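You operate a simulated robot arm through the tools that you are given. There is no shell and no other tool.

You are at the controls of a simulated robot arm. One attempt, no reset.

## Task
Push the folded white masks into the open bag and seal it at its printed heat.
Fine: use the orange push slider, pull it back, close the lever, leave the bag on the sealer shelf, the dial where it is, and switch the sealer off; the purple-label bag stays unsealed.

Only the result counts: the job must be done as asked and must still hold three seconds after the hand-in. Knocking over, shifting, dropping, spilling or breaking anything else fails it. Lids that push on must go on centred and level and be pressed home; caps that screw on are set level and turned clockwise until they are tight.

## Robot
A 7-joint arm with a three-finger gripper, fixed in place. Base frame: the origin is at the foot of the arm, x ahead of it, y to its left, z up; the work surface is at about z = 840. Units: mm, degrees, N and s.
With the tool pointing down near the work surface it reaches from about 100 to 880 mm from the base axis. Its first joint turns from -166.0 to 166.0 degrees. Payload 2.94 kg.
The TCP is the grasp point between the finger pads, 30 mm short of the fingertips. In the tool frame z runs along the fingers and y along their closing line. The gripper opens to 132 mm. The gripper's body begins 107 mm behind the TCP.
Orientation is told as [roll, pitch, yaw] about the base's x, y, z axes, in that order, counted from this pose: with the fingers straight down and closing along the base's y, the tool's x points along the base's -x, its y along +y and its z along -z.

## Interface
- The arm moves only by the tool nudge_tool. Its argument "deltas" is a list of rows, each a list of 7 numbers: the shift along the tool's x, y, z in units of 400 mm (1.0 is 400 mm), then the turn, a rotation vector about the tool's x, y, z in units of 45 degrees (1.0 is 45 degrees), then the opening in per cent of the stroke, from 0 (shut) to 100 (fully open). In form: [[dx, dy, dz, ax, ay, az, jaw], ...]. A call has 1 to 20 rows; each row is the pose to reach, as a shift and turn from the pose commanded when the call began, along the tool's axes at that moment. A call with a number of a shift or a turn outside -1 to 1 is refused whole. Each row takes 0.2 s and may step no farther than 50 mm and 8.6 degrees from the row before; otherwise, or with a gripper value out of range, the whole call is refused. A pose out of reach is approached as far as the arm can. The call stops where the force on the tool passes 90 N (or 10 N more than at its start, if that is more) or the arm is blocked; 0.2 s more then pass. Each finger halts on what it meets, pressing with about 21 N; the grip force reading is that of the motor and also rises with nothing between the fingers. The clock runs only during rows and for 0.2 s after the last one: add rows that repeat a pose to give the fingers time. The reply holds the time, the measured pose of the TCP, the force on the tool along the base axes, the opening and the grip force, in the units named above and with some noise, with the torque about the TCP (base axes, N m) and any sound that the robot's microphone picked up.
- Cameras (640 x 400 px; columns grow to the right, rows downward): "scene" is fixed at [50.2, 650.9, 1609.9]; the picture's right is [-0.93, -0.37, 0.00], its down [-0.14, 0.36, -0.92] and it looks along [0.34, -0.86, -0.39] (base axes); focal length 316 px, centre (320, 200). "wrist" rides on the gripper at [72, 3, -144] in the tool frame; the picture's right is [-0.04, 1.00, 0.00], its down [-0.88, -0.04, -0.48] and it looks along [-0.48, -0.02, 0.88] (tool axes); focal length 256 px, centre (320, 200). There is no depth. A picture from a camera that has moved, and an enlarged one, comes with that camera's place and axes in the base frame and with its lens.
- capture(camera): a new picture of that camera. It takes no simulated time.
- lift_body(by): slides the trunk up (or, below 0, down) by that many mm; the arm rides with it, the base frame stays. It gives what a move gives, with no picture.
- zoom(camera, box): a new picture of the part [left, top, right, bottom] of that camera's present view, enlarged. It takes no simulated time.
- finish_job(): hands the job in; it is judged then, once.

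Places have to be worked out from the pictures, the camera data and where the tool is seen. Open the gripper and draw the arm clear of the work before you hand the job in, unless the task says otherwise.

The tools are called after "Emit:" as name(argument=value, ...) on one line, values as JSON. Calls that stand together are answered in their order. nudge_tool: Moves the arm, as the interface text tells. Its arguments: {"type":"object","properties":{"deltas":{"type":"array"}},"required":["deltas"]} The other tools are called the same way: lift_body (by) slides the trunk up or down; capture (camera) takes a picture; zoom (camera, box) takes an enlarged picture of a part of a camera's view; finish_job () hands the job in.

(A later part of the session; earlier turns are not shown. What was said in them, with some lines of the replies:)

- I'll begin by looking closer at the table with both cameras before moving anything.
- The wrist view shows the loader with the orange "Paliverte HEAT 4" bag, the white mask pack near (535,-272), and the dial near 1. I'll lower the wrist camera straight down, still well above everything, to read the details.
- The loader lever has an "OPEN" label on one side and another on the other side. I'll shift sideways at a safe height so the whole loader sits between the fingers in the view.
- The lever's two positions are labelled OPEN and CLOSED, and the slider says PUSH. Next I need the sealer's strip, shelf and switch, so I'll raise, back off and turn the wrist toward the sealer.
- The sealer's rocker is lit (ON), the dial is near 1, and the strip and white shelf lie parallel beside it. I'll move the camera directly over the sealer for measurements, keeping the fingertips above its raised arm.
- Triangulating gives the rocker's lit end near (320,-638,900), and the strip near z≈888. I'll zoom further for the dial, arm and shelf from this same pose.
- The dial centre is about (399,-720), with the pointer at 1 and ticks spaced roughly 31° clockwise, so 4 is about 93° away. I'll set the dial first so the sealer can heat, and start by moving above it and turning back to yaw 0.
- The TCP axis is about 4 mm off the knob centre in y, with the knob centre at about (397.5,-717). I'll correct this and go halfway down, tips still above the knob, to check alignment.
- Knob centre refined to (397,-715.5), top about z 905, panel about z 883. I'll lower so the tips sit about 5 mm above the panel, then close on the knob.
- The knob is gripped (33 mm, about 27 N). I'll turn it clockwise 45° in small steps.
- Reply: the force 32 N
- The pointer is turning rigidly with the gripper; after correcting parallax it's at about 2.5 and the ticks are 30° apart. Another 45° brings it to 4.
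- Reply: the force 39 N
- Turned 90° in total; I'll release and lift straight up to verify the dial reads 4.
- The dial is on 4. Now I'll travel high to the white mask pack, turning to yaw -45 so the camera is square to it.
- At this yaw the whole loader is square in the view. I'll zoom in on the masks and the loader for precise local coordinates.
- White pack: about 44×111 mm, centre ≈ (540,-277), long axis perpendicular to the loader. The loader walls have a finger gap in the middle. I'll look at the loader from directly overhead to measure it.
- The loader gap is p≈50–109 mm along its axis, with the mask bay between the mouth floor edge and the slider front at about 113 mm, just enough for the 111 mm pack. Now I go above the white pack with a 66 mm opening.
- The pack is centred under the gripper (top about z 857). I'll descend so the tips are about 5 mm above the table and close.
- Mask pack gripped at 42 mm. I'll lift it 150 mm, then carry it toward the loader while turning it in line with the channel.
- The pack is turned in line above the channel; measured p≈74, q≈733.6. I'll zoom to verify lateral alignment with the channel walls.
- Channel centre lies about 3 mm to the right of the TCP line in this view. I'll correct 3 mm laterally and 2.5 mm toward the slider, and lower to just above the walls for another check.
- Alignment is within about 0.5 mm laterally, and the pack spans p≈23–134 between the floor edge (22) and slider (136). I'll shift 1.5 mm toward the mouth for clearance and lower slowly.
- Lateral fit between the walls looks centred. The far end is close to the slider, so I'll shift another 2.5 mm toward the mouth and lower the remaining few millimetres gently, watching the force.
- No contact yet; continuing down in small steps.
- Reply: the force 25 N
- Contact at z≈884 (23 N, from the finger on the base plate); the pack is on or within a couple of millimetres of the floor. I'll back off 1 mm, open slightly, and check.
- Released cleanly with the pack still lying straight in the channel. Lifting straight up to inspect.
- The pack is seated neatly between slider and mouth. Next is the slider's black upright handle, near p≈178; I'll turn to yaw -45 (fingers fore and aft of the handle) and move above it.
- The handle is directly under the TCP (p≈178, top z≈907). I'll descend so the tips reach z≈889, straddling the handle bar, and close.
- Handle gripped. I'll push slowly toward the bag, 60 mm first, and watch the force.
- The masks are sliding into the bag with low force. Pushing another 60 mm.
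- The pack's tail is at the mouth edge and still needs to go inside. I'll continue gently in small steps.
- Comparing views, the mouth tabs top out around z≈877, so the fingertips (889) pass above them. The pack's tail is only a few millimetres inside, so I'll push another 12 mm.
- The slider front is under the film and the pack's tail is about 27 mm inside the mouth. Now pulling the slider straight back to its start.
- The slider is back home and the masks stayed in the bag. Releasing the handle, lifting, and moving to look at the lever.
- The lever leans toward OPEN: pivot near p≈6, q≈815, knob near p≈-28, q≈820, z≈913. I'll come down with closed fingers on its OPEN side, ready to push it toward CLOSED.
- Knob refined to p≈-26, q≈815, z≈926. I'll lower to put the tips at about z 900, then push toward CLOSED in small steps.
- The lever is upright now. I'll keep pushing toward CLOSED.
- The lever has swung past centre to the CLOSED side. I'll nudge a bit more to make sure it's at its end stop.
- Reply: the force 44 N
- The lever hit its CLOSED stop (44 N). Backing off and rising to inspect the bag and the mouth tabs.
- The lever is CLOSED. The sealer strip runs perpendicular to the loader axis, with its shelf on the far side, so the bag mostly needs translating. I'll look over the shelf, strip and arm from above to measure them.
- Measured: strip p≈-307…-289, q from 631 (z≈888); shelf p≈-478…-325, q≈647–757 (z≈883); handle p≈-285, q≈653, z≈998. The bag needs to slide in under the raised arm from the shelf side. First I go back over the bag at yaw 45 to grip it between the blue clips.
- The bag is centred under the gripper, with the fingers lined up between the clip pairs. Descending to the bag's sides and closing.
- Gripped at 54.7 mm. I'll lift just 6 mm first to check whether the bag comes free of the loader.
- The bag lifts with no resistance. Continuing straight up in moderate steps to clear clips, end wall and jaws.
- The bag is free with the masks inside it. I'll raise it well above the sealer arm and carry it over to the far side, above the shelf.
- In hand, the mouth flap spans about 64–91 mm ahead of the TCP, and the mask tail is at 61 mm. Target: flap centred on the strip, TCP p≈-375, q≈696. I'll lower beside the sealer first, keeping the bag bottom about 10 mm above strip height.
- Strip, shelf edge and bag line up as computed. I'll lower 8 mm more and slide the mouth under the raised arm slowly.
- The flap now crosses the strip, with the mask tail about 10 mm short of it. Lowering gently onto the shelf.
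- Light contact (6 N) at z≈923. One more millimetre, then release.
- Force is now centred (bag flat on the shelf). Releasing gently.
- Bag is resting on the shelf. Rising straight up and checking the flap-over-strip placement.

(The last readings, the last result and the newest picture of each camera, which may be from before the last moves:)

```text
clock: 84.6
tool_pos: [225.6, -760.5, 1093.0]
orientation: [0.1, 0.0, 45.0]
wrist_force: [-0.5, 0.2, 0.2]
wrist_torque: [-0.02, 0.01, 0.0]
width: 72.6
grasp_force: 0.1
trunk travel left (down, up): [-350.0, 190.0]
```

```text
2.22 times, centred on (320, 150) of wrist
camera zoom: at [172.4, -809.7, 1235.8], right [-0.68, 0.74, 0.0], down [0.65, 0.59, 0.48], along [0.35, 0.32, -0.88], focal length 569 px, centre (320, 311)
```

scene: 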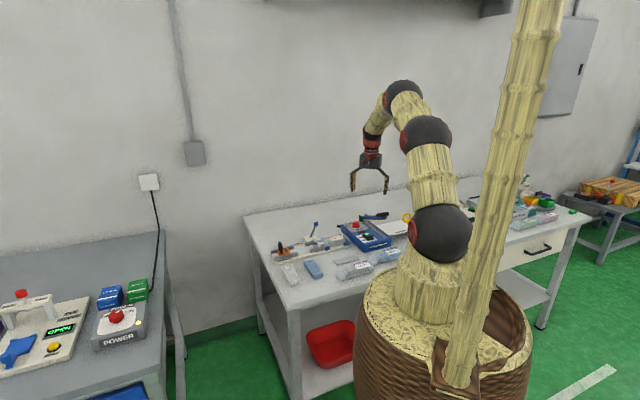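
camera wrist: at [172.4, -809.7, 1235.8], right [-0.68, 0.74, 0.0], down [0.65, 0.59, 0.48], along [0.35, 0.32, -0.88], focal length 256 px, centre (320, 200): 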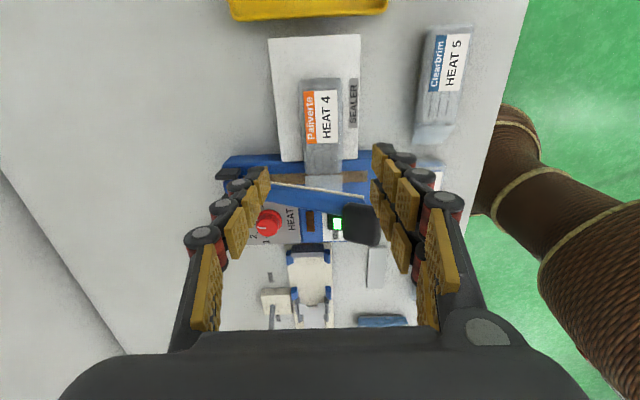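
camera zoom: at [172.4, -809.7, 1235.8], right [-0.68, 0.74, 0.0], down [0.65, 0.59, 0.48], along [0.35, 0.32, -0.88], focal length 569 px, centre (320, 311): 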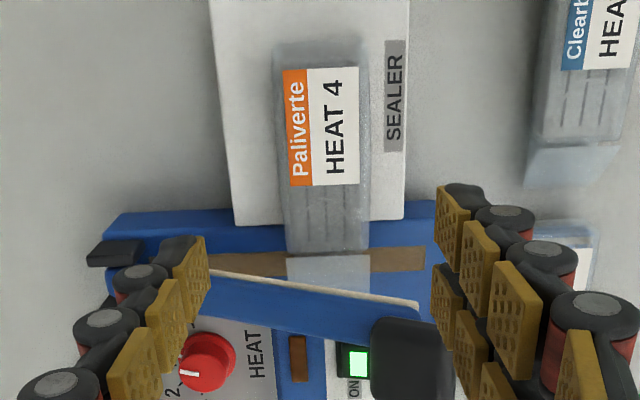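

Placement looks right: flap across the strip, mask tail about 9 mm behind it. Now I'll close the fingers and position above the sealer handle.

Emit:
nudge_tool(deltas=[[-0.08, 0.04, 0, 0, 0, 0, 35], [-0.16, 0.08, 0, 0, 0, 0, 15], [-0.225, 0.11, 0, 0, 0, 0, 0], [-0.225, 0.11, 0, 0, 0, 0, 0], [-0.225, 0.11, 0, 0, 0, 0, 0], [-0.225, 0.11, 0, 0, 0, 0, 0]])

Emit:
capture(camera="wrist")

Emit:
zoom(camera="scene", box=[340, 170, 420, 250])

```text
clock: 86.0
tool_pos: [256.2, -663.9, 1093.8]
orientation: [0.0, 0.0, 45.0]
wrist_force: [0.7, 0.3, -0.7]
wrist_torque: [-0.01, -0.02, -0.01]
width: 0.0
grasp_force: 18.7
trunk travel left (down, up): [-350.0, 190.0]
```

```text
taken
camera wrist: at [203.2, -713.8, 1235.9], right [-0.68, 0.74, 0.0], down [0.65, 0.59, 0.48], along [0.35, 0.32, -0.88], focal length 256 px, centre (320, 200)
```

wrist: 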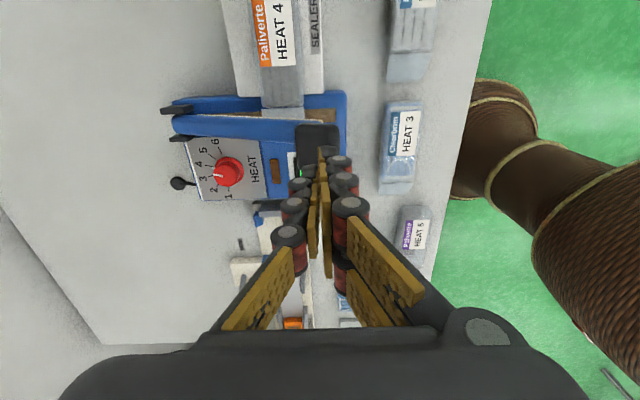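

```text
5.00 times, centred on (380, 210) of scene
camera zoom: at [50.2, 650.9, 1609.9], right [-0.93, -0.37, 0.0], down [-0.14, 0.36, -0.92], along [0.34, -0.86, -0.39], focal length 1581 px, centre (20, 150)
```

zoom: 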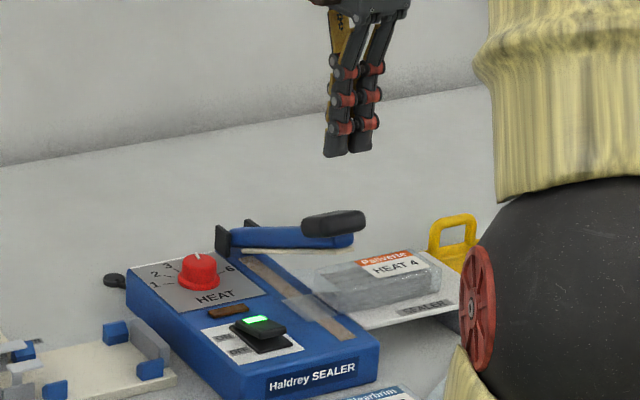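

Fingers are over the handle. Descending to make contact and start pressing the arm down.

Emit:
nudge_tool(deltas=[[0, 0, 0.04, 0, 0, 0, 0], [0, 0, 0.08, 0, 0, 0, 0], [0, 0.002, 0.11, 0, 0, 0, 0], [0, 0.005, 0.14, 0, 0, 0, 0], [0, 0.008, 0.165, 0, 0, 0, 0], [0, 0.01, 0.18, 0, 0, 0, 0]])

Emit:
zoom(camera="scene", box=[340, 170, 420, 250])

```text
clock: 87.4
tool_pos: [254.0, -660.7, 1021.3]
orientation: [0.0, 0.0, 45.0]
wrist_force: [0.4, -0.3, 0.7]
wrist_torque: [-0.04, -0.04, -0.02]
width: 0.0
grasp_force: 20.9
trunk travel left (down, up): [-350.0, 190.0]
```

```text
5.00 times, centred on (380, 210) of scene
camera zoom: at [50.2, 650.9, 1609.9], right [-0.93, -0.37, 0.0], down [-0.14, 0.36, -0.92], along [0.34, -0.86, -0.39], focal length 1581 px, centre (20, 150)
```

zoom: 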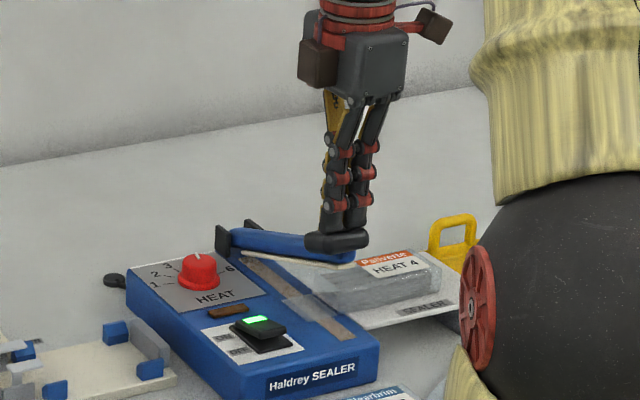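

The arm is following smoothly. Continuing down along its arc until the bar reaches the strip.

Emit:
nudge_tool(deltas=[[0, 0.005, 0.02, 0, 0, 0, 0], [0, 0.01, 0.04, 0, 0, 0, 0], [0, 0.015, 0.06, 0, 0, 0, 0], [0, 0.02, 0.08, 0, 0, 0, 0], [0, 0.024, 0.1, 0, 0, 0, 0], [0, 0.028, 0.12, 0, 0, 0, 0]])

Emit:
zoom(camera="scene", box=[340, 170, 420, 250])

```text
clock: 88.8
tool_pos: [247.9, -654.0, 973.6]
orientation: [-0.1, 0.0, 45.0]
wrist_force: [0.4, -0.4, 1.1]
wrist_torque: [0.02, 0.0, 0.03]
width: 0.0
grasp_force: 20.6
trunk travel left (down, up): [-350.0, 190.0]
```

```text
5.00 times, centred on (380, 210) of scene
camera zoom: at [50.2, 650.9, 1609.9], right [-0.93, -0.37, 0.0], down [-0.14, 0.36, -0.92], along [0.34, -0.86, -0.39], focal length 1581 px, centre (20, 150)
```

zoom: 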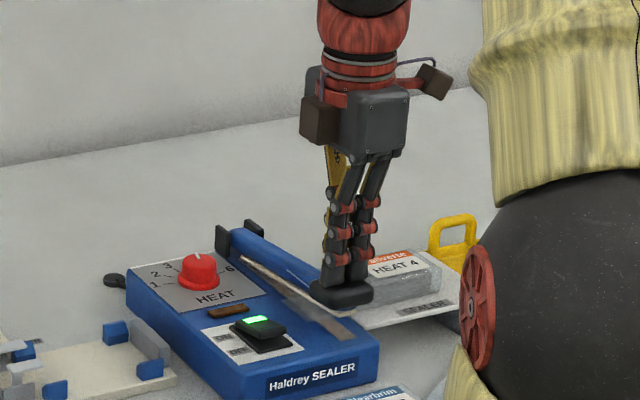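

Emit:
nudge_tool(deltas=[[0, 0.003, 0.015, 0, 0, 0, 0], [0, 0.005, 0.03, 0, 0, 0, 0], [0, 0.007, 0.04, 0, 0, 0, 0], [0, 0.007, 0.04, 0, 0, 0, 0]])

Emit:
zoom(camera="scene", box=[340, 190, 410, 250])

```text
clock: 89.8
tool_pos: [245.7, -651.8, 957.2]
orientation: [-0.1, 0.0, 44.9]
wrist_force: [1.2, 0.7, 0.9]
wrist_torque: [0.04, 0.01, -0.03]
width: 0.0
grasp_force: 21.3
trunk travel left (down, up): [-350.0, 190.0]
```

```text
6.67 times, centred on (375, 220) of scene
camera zoom: at [50.2, 650.9, 1609.9], right [-0.93, -0.37, 0.0], down [-0.14, 0.36, -0.92], along [0.34, -0.86, -0.39], focal length 2108 px, centre (-47, 67)
```

zoom: 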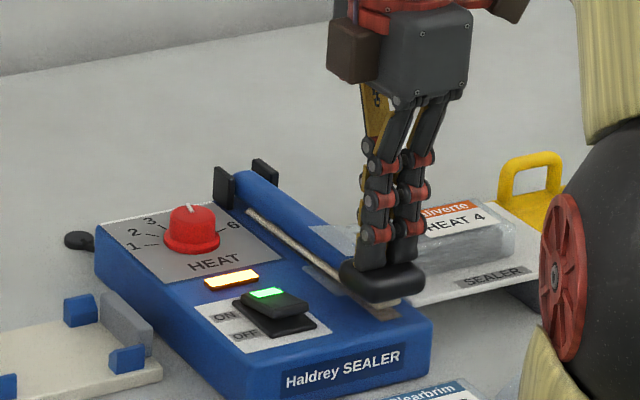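

The amber lamp has lit, so the sealer is heating. I'll press down a little further to firm contact and hold.

Emit:
nudge_tool(deltas=[[0, 0.001, 0.008, 0, 0, 0, 0], [0, 0.002, 0.016, 0, 0, 0, 0], [0, 0.002, 0.02, 0, 0, 0, 0], [0, 0.002, 0.02, 0, 0, 0, 0]])

Emit:
zoom(camera="scene", box=[340, 190, 410, 250])

```text
clock: 90.8
tool_pos: [245.5, -650.7, 953.2]
orientation: [-0.3, 0.2, 45.0]
wrist_force: [4.4, 4.2, 29.1]
wrist_torque: [0.29, -0.12, 0.01]
width: 6.2
grasp_force: 28.5
trunk travel left (down, up): [-350.0, 190.0]
```

```text
6.67 times, centred on (375, 220) of scene
camera zoom: at [50.2, 650.9, 1609.9], right [-0.93, -0.37, 0.0], down [-0.14, 0.36, -0.92], along [0.34, -0.86, -0.39], focal length 2108 px, centre (-47, 67)
```

zoom: 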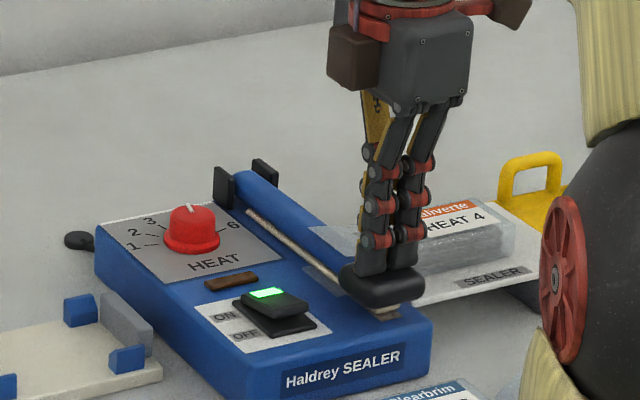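

Firm contact (29 N) and the lamp has gone out after its pulse. I'll hold the bar down a few seconds and check again.

Emit:
nudge_tool(deltas=[[0, 0, 0, 0, 0, 0, 0], [0, 0, 0, 0, 0, 0, 0], [0, 0, 0, 0, 0, 0, 0], [0, 0, 0, 0, 0, 0, 0], [0, 0, 0, 0, 0, 0, 0]])

Emit:
zoom(camera="scene", box=[340, 190, 410, 250])

Emit:
capture(camera="wrist")

```text
clock: 92.0
tool_pos: [245.2, -651.2, 953.0]
orientation: [-0.4, 0.2, 44.9]
wrist_force: [7.6, -3.7, 41.5]
wrist_torque: [0.11, -0.24, 0.0]
width: 5.9
grasp_force: 28.7
trunk travel left (down, up): [-350.0, 190.0]
```

```text
6.67 times, centred on (375, 220) of scene
camera zoom: at [50.2, 650.9, 1609.9], right [-0.93, -0.37, 0.0], down [-0.14, 0.36, -0.92], along [0.34, -0.86, -0.39], focal length 2108 px, centre (-47, 67)
```

zoom: 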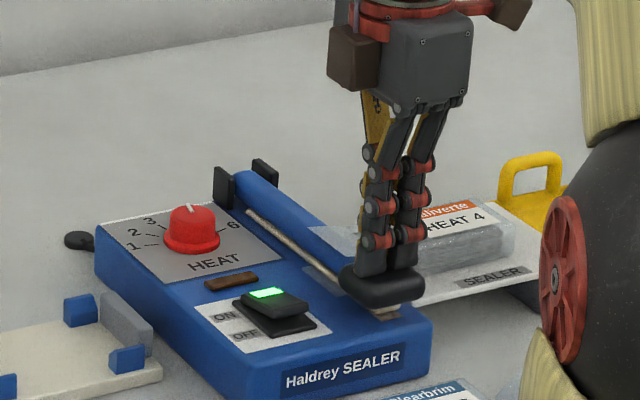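

```text
taken
camera wrist: at [191.8, -699.1, 1095.5], right [-0.68, 0.74, -0.01], down [0.65, 0.6, 0.47], along [0.35, 0.32, -0.88], focal length 256 px, centre (320, 200)
```

wrist: 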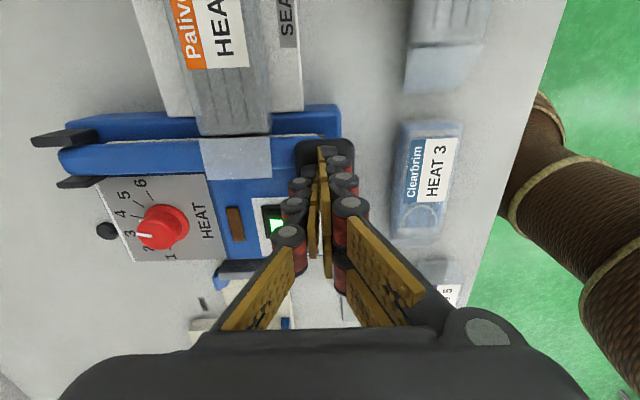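

Emit:
zoom(camera="wrist", box=[150, 80, 350, 220])

Emit:
zoom(camera="scene", box=[360, 205, 410, 245])

```text
2.86 times, centred on (250, 150) of wrist
camera zoom: at [191.8, -699.1, 1095.5], right [-0.68, 0.74, -0.01], down [0.65, 0.6, 0.47], along [0.35, 0.32, -0.88], focal length 731 px, centre (520, 343)
```

zoom: 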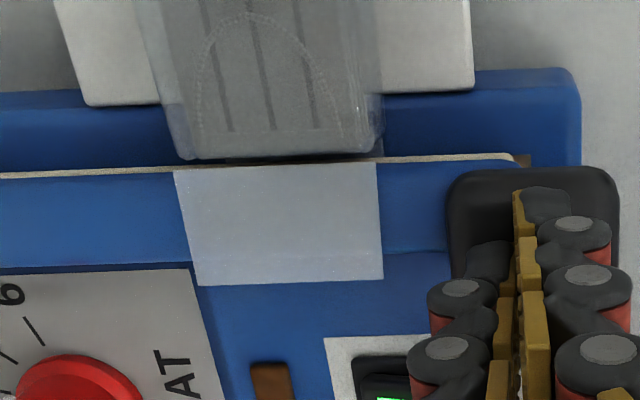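

```text
10.00 times, centred on (385, 225) of scene
camera zoom: at [50.2, 650.9, 1609.9], right [-0.93, -0.37, 0.0], down [-0.14, 0.36, -0.92], along [0.34, -0.86, -0.39], focal length 3162 px, centre (-330, -50)
```

zoom: 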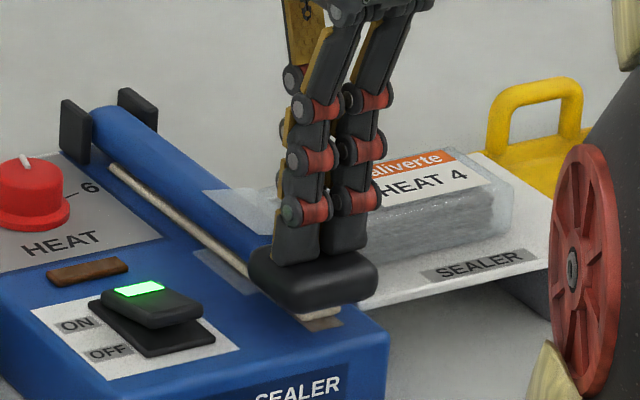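

The lamp pulse is over but the upper flap still looks tilted above the arm. I'll raise the gripper slightly to see whether the arm springs back and what the mouth looks like.

Emit:
nudge_tool(deltas=[[0, 0, -0.02, 0, 0, 0, 0], [0, 0, -0.05, 0, 0, 0, 0], [0, 0, -0.1, 0, 0, 0, 0], [0, 0, -0.18, 0, 0, 0, 0], [0, 0, -0.26, 0, 0, 0, 0], [0, 0, -0.34, 0, 0, 0, 0]])

Emit:
zoom(camera="scene", box=[340, 190, 410, 250])

Emit:
capture(camera="wrist")

```text
clock: 93.4
tool_pos: [244.7, -649.4, 1083.6]
orientation: [0.0, 0.0, 45.0]
wrist_force: [0.0, -0.2, -0.4]
wrist_torque: [-0.03, -0.02, 0.03]
width: 0.0
grasp_force: 29.1
trunk travel left (down, up): [-350.0, 190.0]
```

```text
6.67 times, centred on (375, 220) of scene
camera zoom: at [50.2, 650.9, 1609.9], right [-0.93, -0.37, 0.0], down [-0.14, 0.36, -0.92], along [0.34, -0.86, -0.39], focal length 2108 px, centre (-47, 67)
```

zoom: 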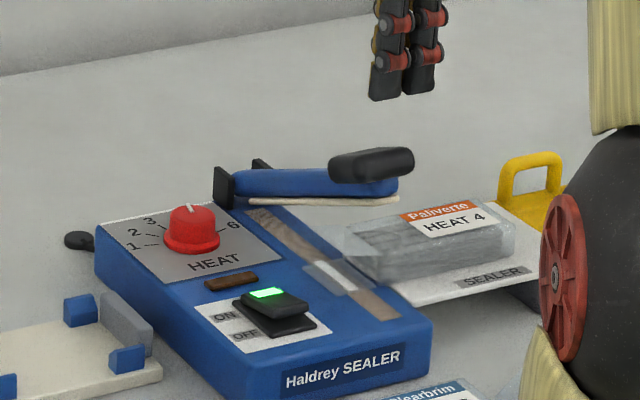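

```text
taken
camera wrist: at [192.2, -697.8, 1226.8], right [-0.68, 0.74, 0.0], down [0.65, 0.59, 0.48], along [0.35, 0.32, -0.88], focal length 256 px, centre (320, 200)
```

wrist: 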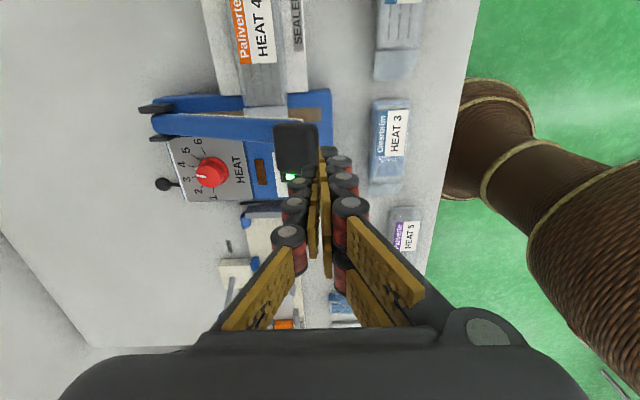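

Emit:
zoom(camera="scene", box=[365, 215, 405, 245])

Emit:
zoom(camera="wrist", box=[150, 60, 350, 220])

```text
13.33 times, centred on (385, 230) of scene
camera zoom: at [50.2, 650.9, 1609.9], right [-0.93, -0.37, 0.0], down [-0.14, 0.36, -0.92], along [0.34, -0.86, -0.39], focal length 4216 px, centre (-547, -200)
```

zoom: 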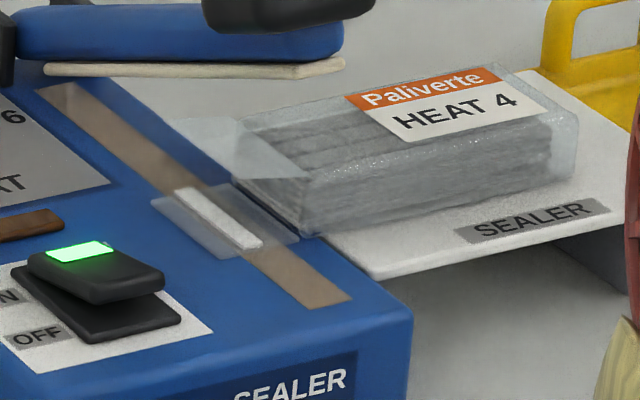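

```text
2.50 times, centred on (250, 140) of wrist
camera zoom: at [192.2, -697.8, 1226.8], right [-0.68, 0.74, 0.0], down [0.65, 0.59, 0.48], along [0.35, 0.32, -0.88], focal length 640 px, centre (495, 350)
```

zoom: 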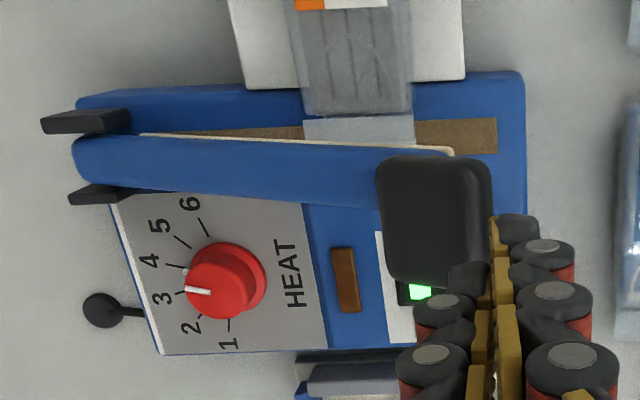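

A white seam is now visible on the flap over the strip, so the bag is sealed and the arm has sprung back up. Next, the rocker: its OFF end is near p≈-224, q≈646. I'll move above it, keeping clear of the handle.

Emit:
nudge_tool(deltas=[[-0.05, -0.01, 0, 0, 0, 0, 0], [-0.1, -0.02, 0, 0, 0, 0, 0], [-0.156, -0.032, 0, 0, 0, 0, 0], [-0.156, -0.032, 0, 0, 0, 0, 0]])

Emit:
capture(camera="wrist")

Emit:
zoom(camera="scene", box=[340, 180, 410, 250])

```text
clock: 94.4
tool_pos: [298.7, -616.2, 1084.3]
orientation: [-0.1, 0.0, 44.9]
wrist_force: [-0.4, -0.1, 1.0]
wrist_torque: [-0.04, 0.02, 0.0]
width: 0.1
grasp_force: 28.4
trunk travel left (down, up): [-350.0, 190.0]
```

```text
taken
camera wrist: at [246.1, -664.3, 1227.2], right [-0.68, 0.74, 0.0], down [0.65, 0.59, 0.48], along [0.35, 0.32, -0.88], focal length 256 px, centre (320, 200)
```

wrist: 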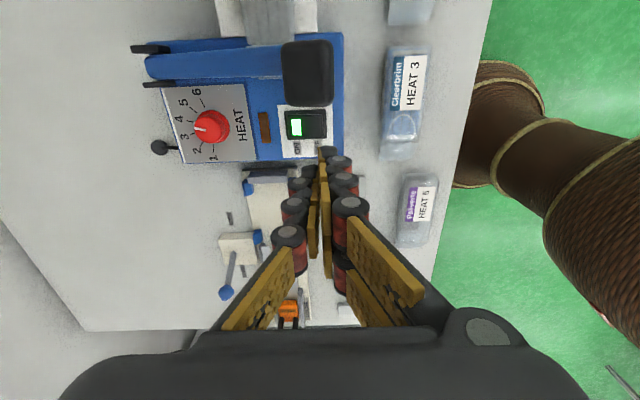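

```text
5.71 times, centred on (375, 215) of scene
camera zoom: at [50.2, 650.9, 1609.9], right [-0.93, -0.37, 0.0], down [-0.14, 0.36, -0.92], along [0.34, -0.86, -0.39], focal length 1807 px, centre (6, 114)
```

zoom: 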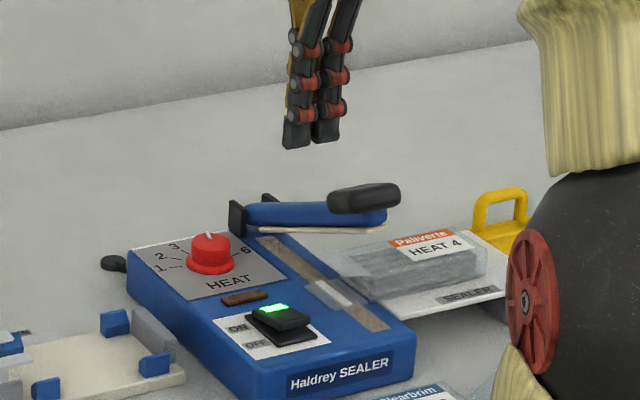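

The TCP axis projects right on the rocker's OFF end. Descending to just above it.

Emit:
nudge_tool(deltas=[[0, 0, 0.1, 0, 0, 0, 0], [0, 0, 0.2, 0, 0, 0, 0], [0, 0, 0.28, 0, 0, 0, 0], [0, 0, 0.34, 0, 0, 0, 0], [0, 0, 0.34, 0, 0, 0, 0]])

Emit:
capture(camera="wrist")

Emit:
zoom(camera="scene", box=[340, 180, 410, 250])

```text
clock: 95.6
tool_pos: [296.8, -614.9, 947.9]
orientation: [0.0, 0.0, 45.1]
wrist_force: [-0.2, -0.3, -0.1]
wrist_torque: [0.04, 0.0, 0.03]
width: 0.2
grasp_force: 28.6
trunk travel left (down, up): [-350.0, 190.0]
```

```text
taken
camera wrist: at [244.6, -664.2, 1091.2], right [-0.68, 0.74, 0.0], down [0.65, 0.59, 0.48], along [0.35, 0.32, -0.88], focal length 256 px, centre (320, 200)
```

wrist: 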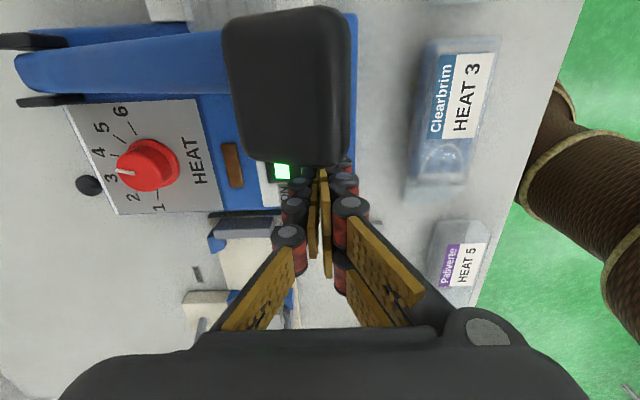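

```text
5.71 times, centred on (375, 215) of scene
camera zoom: at [50.2, 650.9, 1609.9], right [-0.93, -0.37, 0.0], down [-0.14, 0.36, -0.92], along [0.34, -0.86, -0.39], focal length 1807 px, centre (6, 114)
```

zoom: 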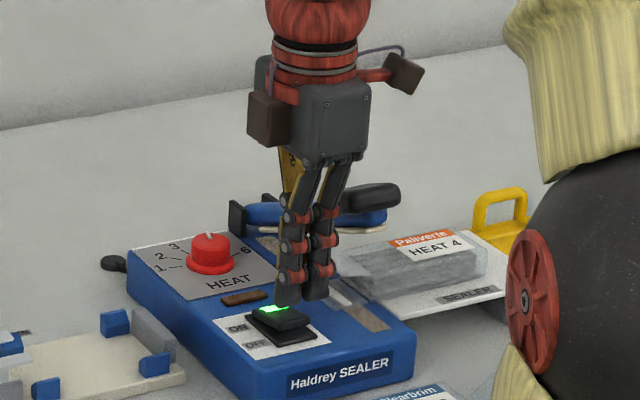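

Tips are just above the OFF end. Pressing down in small steps.

Emit:
nudge_tool(deltas=[[0, 0, 0.01, 0, 0, 0, 0], [0, 0, 0.02, 0, 0, 0, 0], [0, 0, 0.03, 0, 0, 0, 0], [0, 0, 0.03, 0, 0, 0, 0]])

Emit:
zoom(camera="scene", box=[345, 205, 395, 245])

```text
clock: 96.6
tool_pos: [296.6, -615.0, 937.1]
orientation: [0.0, 0.0, 45.0]
wrist_force: [1.0, 0.1, 0.5]
wrist_torque: [0.0, 0.0, -0.01]
width: 0.1
grasp_force: 28.5
trunk travel left (down, up): [-350.0, 190.0]
```

```text
10.00 times, centred on (370, 225) of scene
camera zoom: at [50.2, 650.9, 1609.9], right [-0.93, -0.37, 0.0], down [-0.14, 0.36, -0.92], along [0.34, -0.86, -0.39], focal length 3162 px, centre (-180, -50)
```

zoom: 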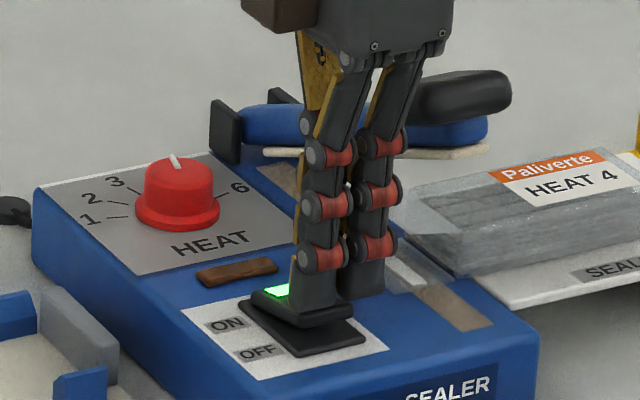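

Emit:
nudge_tool(deltas=[[0, 0, 0.006, 0, 0, 0, 0], [0, 0, 0.012, 0, 0, 0, 0], [0, 0, 0.016, 0, 0, 0, 0], [0, 0, 0.016, 0, 0, 0, 0]])

Emit:
zoom(camera="scene", box=[345, 205, 395, 245])

```text
clock: 97.6
tool_pos: [299.2, -615.2, 930.4]
orientation: [0.0, -0.1, 45.0]
wrist_force: [0.3, 0.3, 1.1]
wrist_torque: [0.01, 0.03, -0.01]
width: 0.0
grasp_force: 28.5
trunk travel left (down, up): [-350.0, 190.0]
```

```text
10.00 times, centred on (370, 225) of scene
camera zoom: at [50.2, 650.9, 1609.9], right [-0.93, -0.37, 0.0], down [-0.14, 0.36, -0.92], along [0.34, -0.86, -0.39], focal length 3162 px, centre (-180, -50)
```

zoom: 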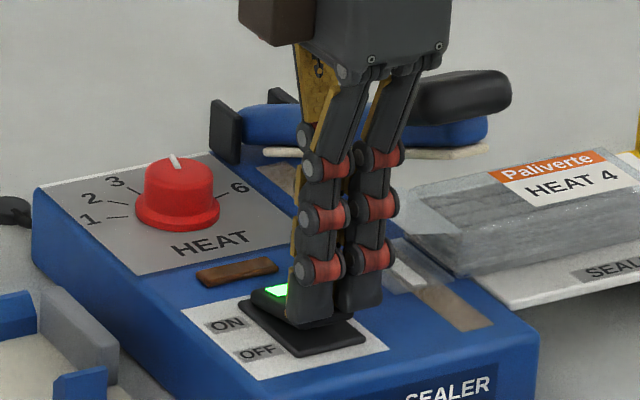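

Emit:
nudge_tool(deltas=[[0, 0, 0.005, 0, 0, 0, 0], [0, 0, 0.01, 0, 0, 0, 0], [0, 0, 0.01, 0, 0, 0, 0]])

Emit:
zoom(camera="scene", box=[345, 205, 395, 245])

```text
clock: 98.4
tool_pos: [298.0, -616.5, 925.5]
orientation: [0.0, 0.1, 44.9]
wrist_force: [0.5, -0.4, 0.5]
wrist_torque: [0.01, 0.01, -0.01]
width: 0.0
grasp_force: 28.3
trunk travel left (down, up): [-350.0, 190.0]
```

```text
10.00 times, centred on (370, 225) of scene
camera zoom: at [50.2, 650.9, 1609.9], right [-0.93, -0.37, 0.0], down [-0.14, 0.36, -0.92], along [0.34, -0.86, -0.39], focal length 3162 px, centre (-180, -50)
```

zoom: 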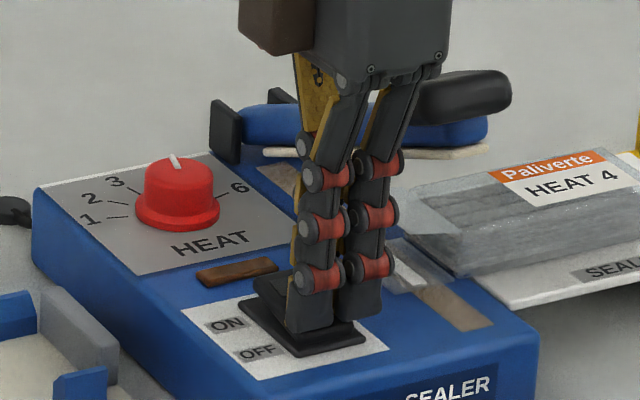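

The green light is out and the rocker has tipped over. Rising straight up to verify.

Emit:
nudge_tool(deltas=[[0, 0, -0.04, 0, 0, 0, 0], [0, 0, -0.12, 0, 0, 0, 0], [0, 0, -0.22, 0, 0, 0, 0], [0, 0, -0.32, 0, 0, 0, 0], [0, 0, -0.4, 0, 0, 0, 0], [0, 0, -0.4, 0, 0, 0, 0]])

Emit:
capture(camera="wrist")

Emit:
zoom(camera="wrist", box=[120, 0, 350, 180])

Emit:
zoom(camera="scene", box=[345, 195, 415, 250])

```text
clock: 99.8
tool_pos: [299.0, -616.1, 1085.2]
orientation: [0.0, 0.0, 45.1]
wrist_force: [-0.4, 0.2, 0.4]
wrist_torque: [0.01, 0.01, -0.01]
width: 0.1
grasp_force: 28.9
trunk travel left (down, up): [-350.0, 190.0]
```

```text
taken
camera wrist: at [246.0, -665.0, 1228.1], right [-0.68, 0.74, 0.0], down [0.65, 0.59, 0.48], along [0.35, 0.32, -0.88], focal length 256 px, centre (320, 200)
```

wrist: 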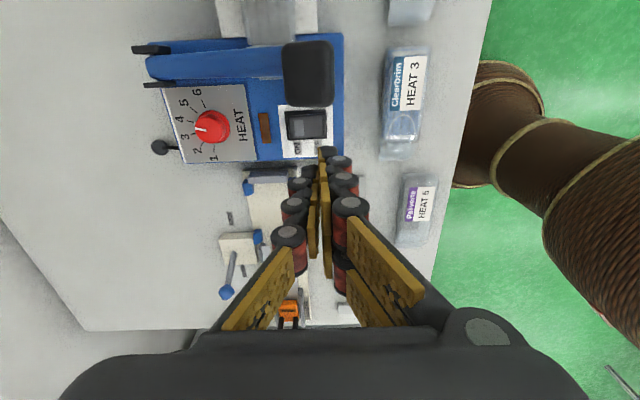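

```text
2.22 times, centred on (235, 90) of wrist
camera zoom: at [246.0, -665.0, 1228.1], right [-0.68, 0.74, 0.0], down [0.65, 0.59, 0.48], along [0.35, 0.32, -0.88], focal length 569 px, centre (509, 444)
```

zoom: 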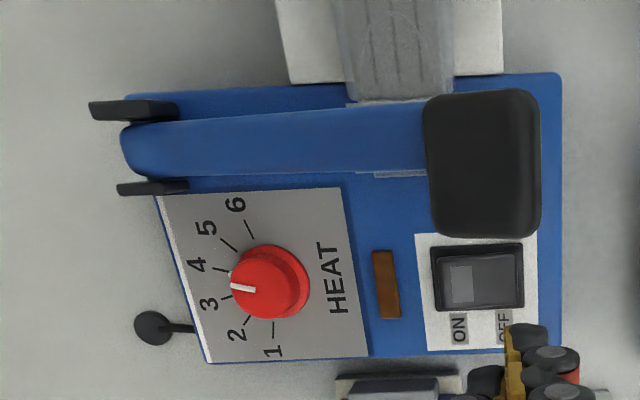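

```text
7.27 times, centred on (380, 222) of scene
camera zoom: at [50.2, 650.9, 1609.9], right [-0.93, -0.37, 0.0], down [-0.14, 0.36, -0.92], along [0.34, -0.86, -0.39], focal length 2300 px, centre (-116, 36)
```

zoom: 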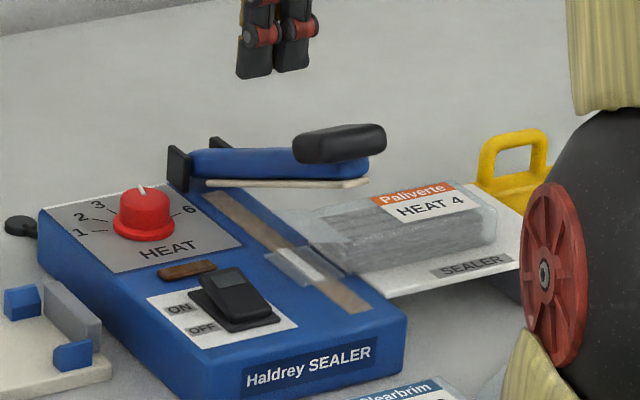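

The sealer is OFF, the dial is still on 4, the bag lies sealed on the shelf. I'll retreat up and away, open the gripper, and take a final look.

Emit:
nudge_tool(deltas=[[0, 0, -0.08, 0, 0, 0, 0], [0, 0, -0.16, 0, 0, 0, 0], [-0.1, 0.04, -0.2, 0, 0, 0, 20], [-0.2, 0.08, -0.2, 0, 0, 0, 50], [-0.295, 0.115, -0.2, 0, 0, 0, 80], [-0.295, 0.115, -0.2, 0, 0, 0, 100], [-0.295, 0.115, -0.2, 0, 0, 0, 100]])

Emit:
capture(camera="scene")

Emit:
zoom(camera="scene", box=[260, 195, 420, 295])

Emit:
zoom(camera="scene", box=[365, 215, 405, 245])

Emit:
capture(camera="wrist")

```text
clock: 101.4
tool_pos: [348.7, -499.4, 1168.6]
orientation: [0.0, 0.0, 45.0]
wrist_force: [-0.6, 0.2, 0.8]
wrist_torque: [0.01, -0.01, 0.0]
width: 75.3
grasp_force: 0.0
trunk travel left (down, up): [-350.0, 190.0]
```

```text
taken
```

scene: 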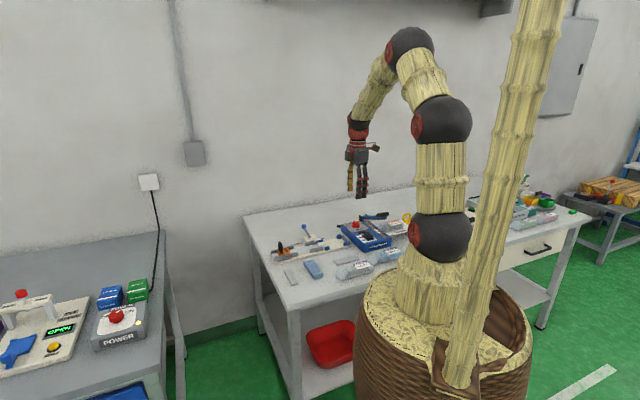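

```text
4.00 times, centred on (340, 245) of scene
camera zoom: at [50.2, 650.9, 1609.9], right [-0.93, -0.37, 0.0], down [-0.14, 0.36, -0.92], along [0.34, -0.86, -0.39], focal length 1265 px, centre (240, 20)
```

zoom: 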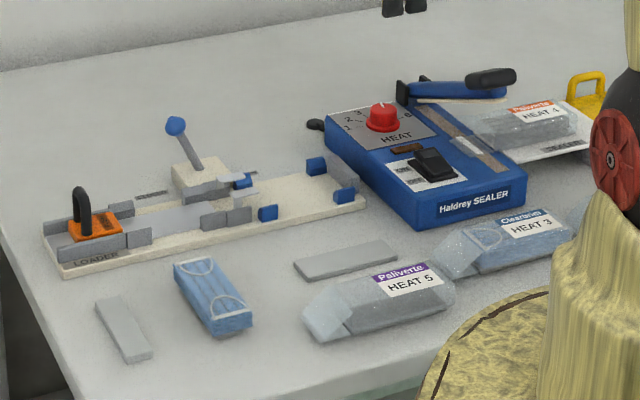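

```text
13.33 times, centred on (385, 230) of scene
camera zoom: at [50.2, 650.9, 1609.9], right [-0.93, -0.37, 0.0], down [-0.14, 0.36, -0.92], along [0.34, -0.86, -0.39], focal length 4216 px, centre (-547, -200)
```

zoom: 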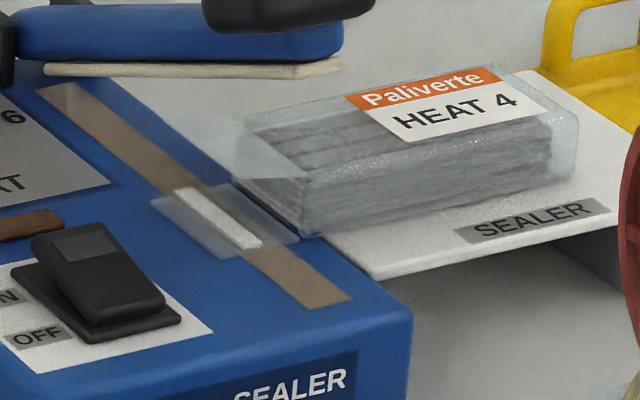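

```text
taken
camera wrist: at [295.3, -548.4, 1311.6], right [-0.68, 0.74, 0.0], down [0.65, 0.59, 0.48], along [0.35, 0.32, -0.88], focal length 256 px, centre (320, 200)
```

wrist: 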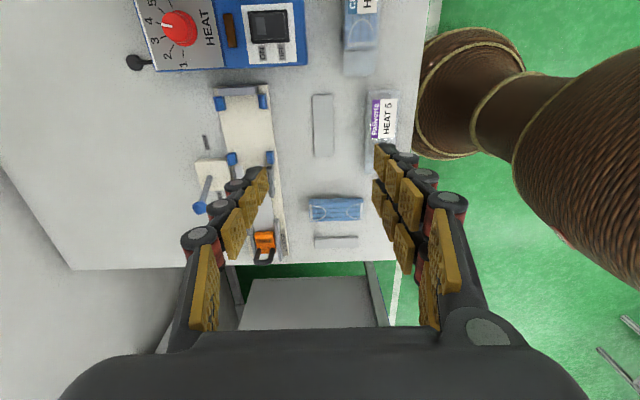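

Final check: the bag with the masks inside lies on the shelf with a full-width seam. The slider is back, the loader lever is CLOSED, the dial is on 4 and the rocker is OFF. The purple-label bag is untouched, and the gripper is open and clear, so I'm handing in.

Emit:
finish_job()

```text
The job is handed in.
```

The white masks are in the orange-label "Paliverte HEAT 4" bag. It was sealed with the dial at 4, and I handed the job in.

- **Loading:** I pushed the masks in with the orange slider, pulled the slider back to its start, and closed the loader lever to its stop.
- **Dial:** It was at 1, so I turned it to 4 to match the bag's printed heat and left it there.
- **Seal:** I pressed the sealer arm down. The amber lamp lit briefly and went out, and a white seam now runs across the full width of the lower mouth flap. The upper flap still sits tilted up in the pictures, so the seam is my only evidence that the seal took.
- **End state:** The bag is on the sealer shelf, the sealer is off with its green light out, and its arm has sprung back up. The purple-label bag was not touched. The gripper is open and clear of the work.

I saw nothing knocked over, spilled or shifted in the final pictures.
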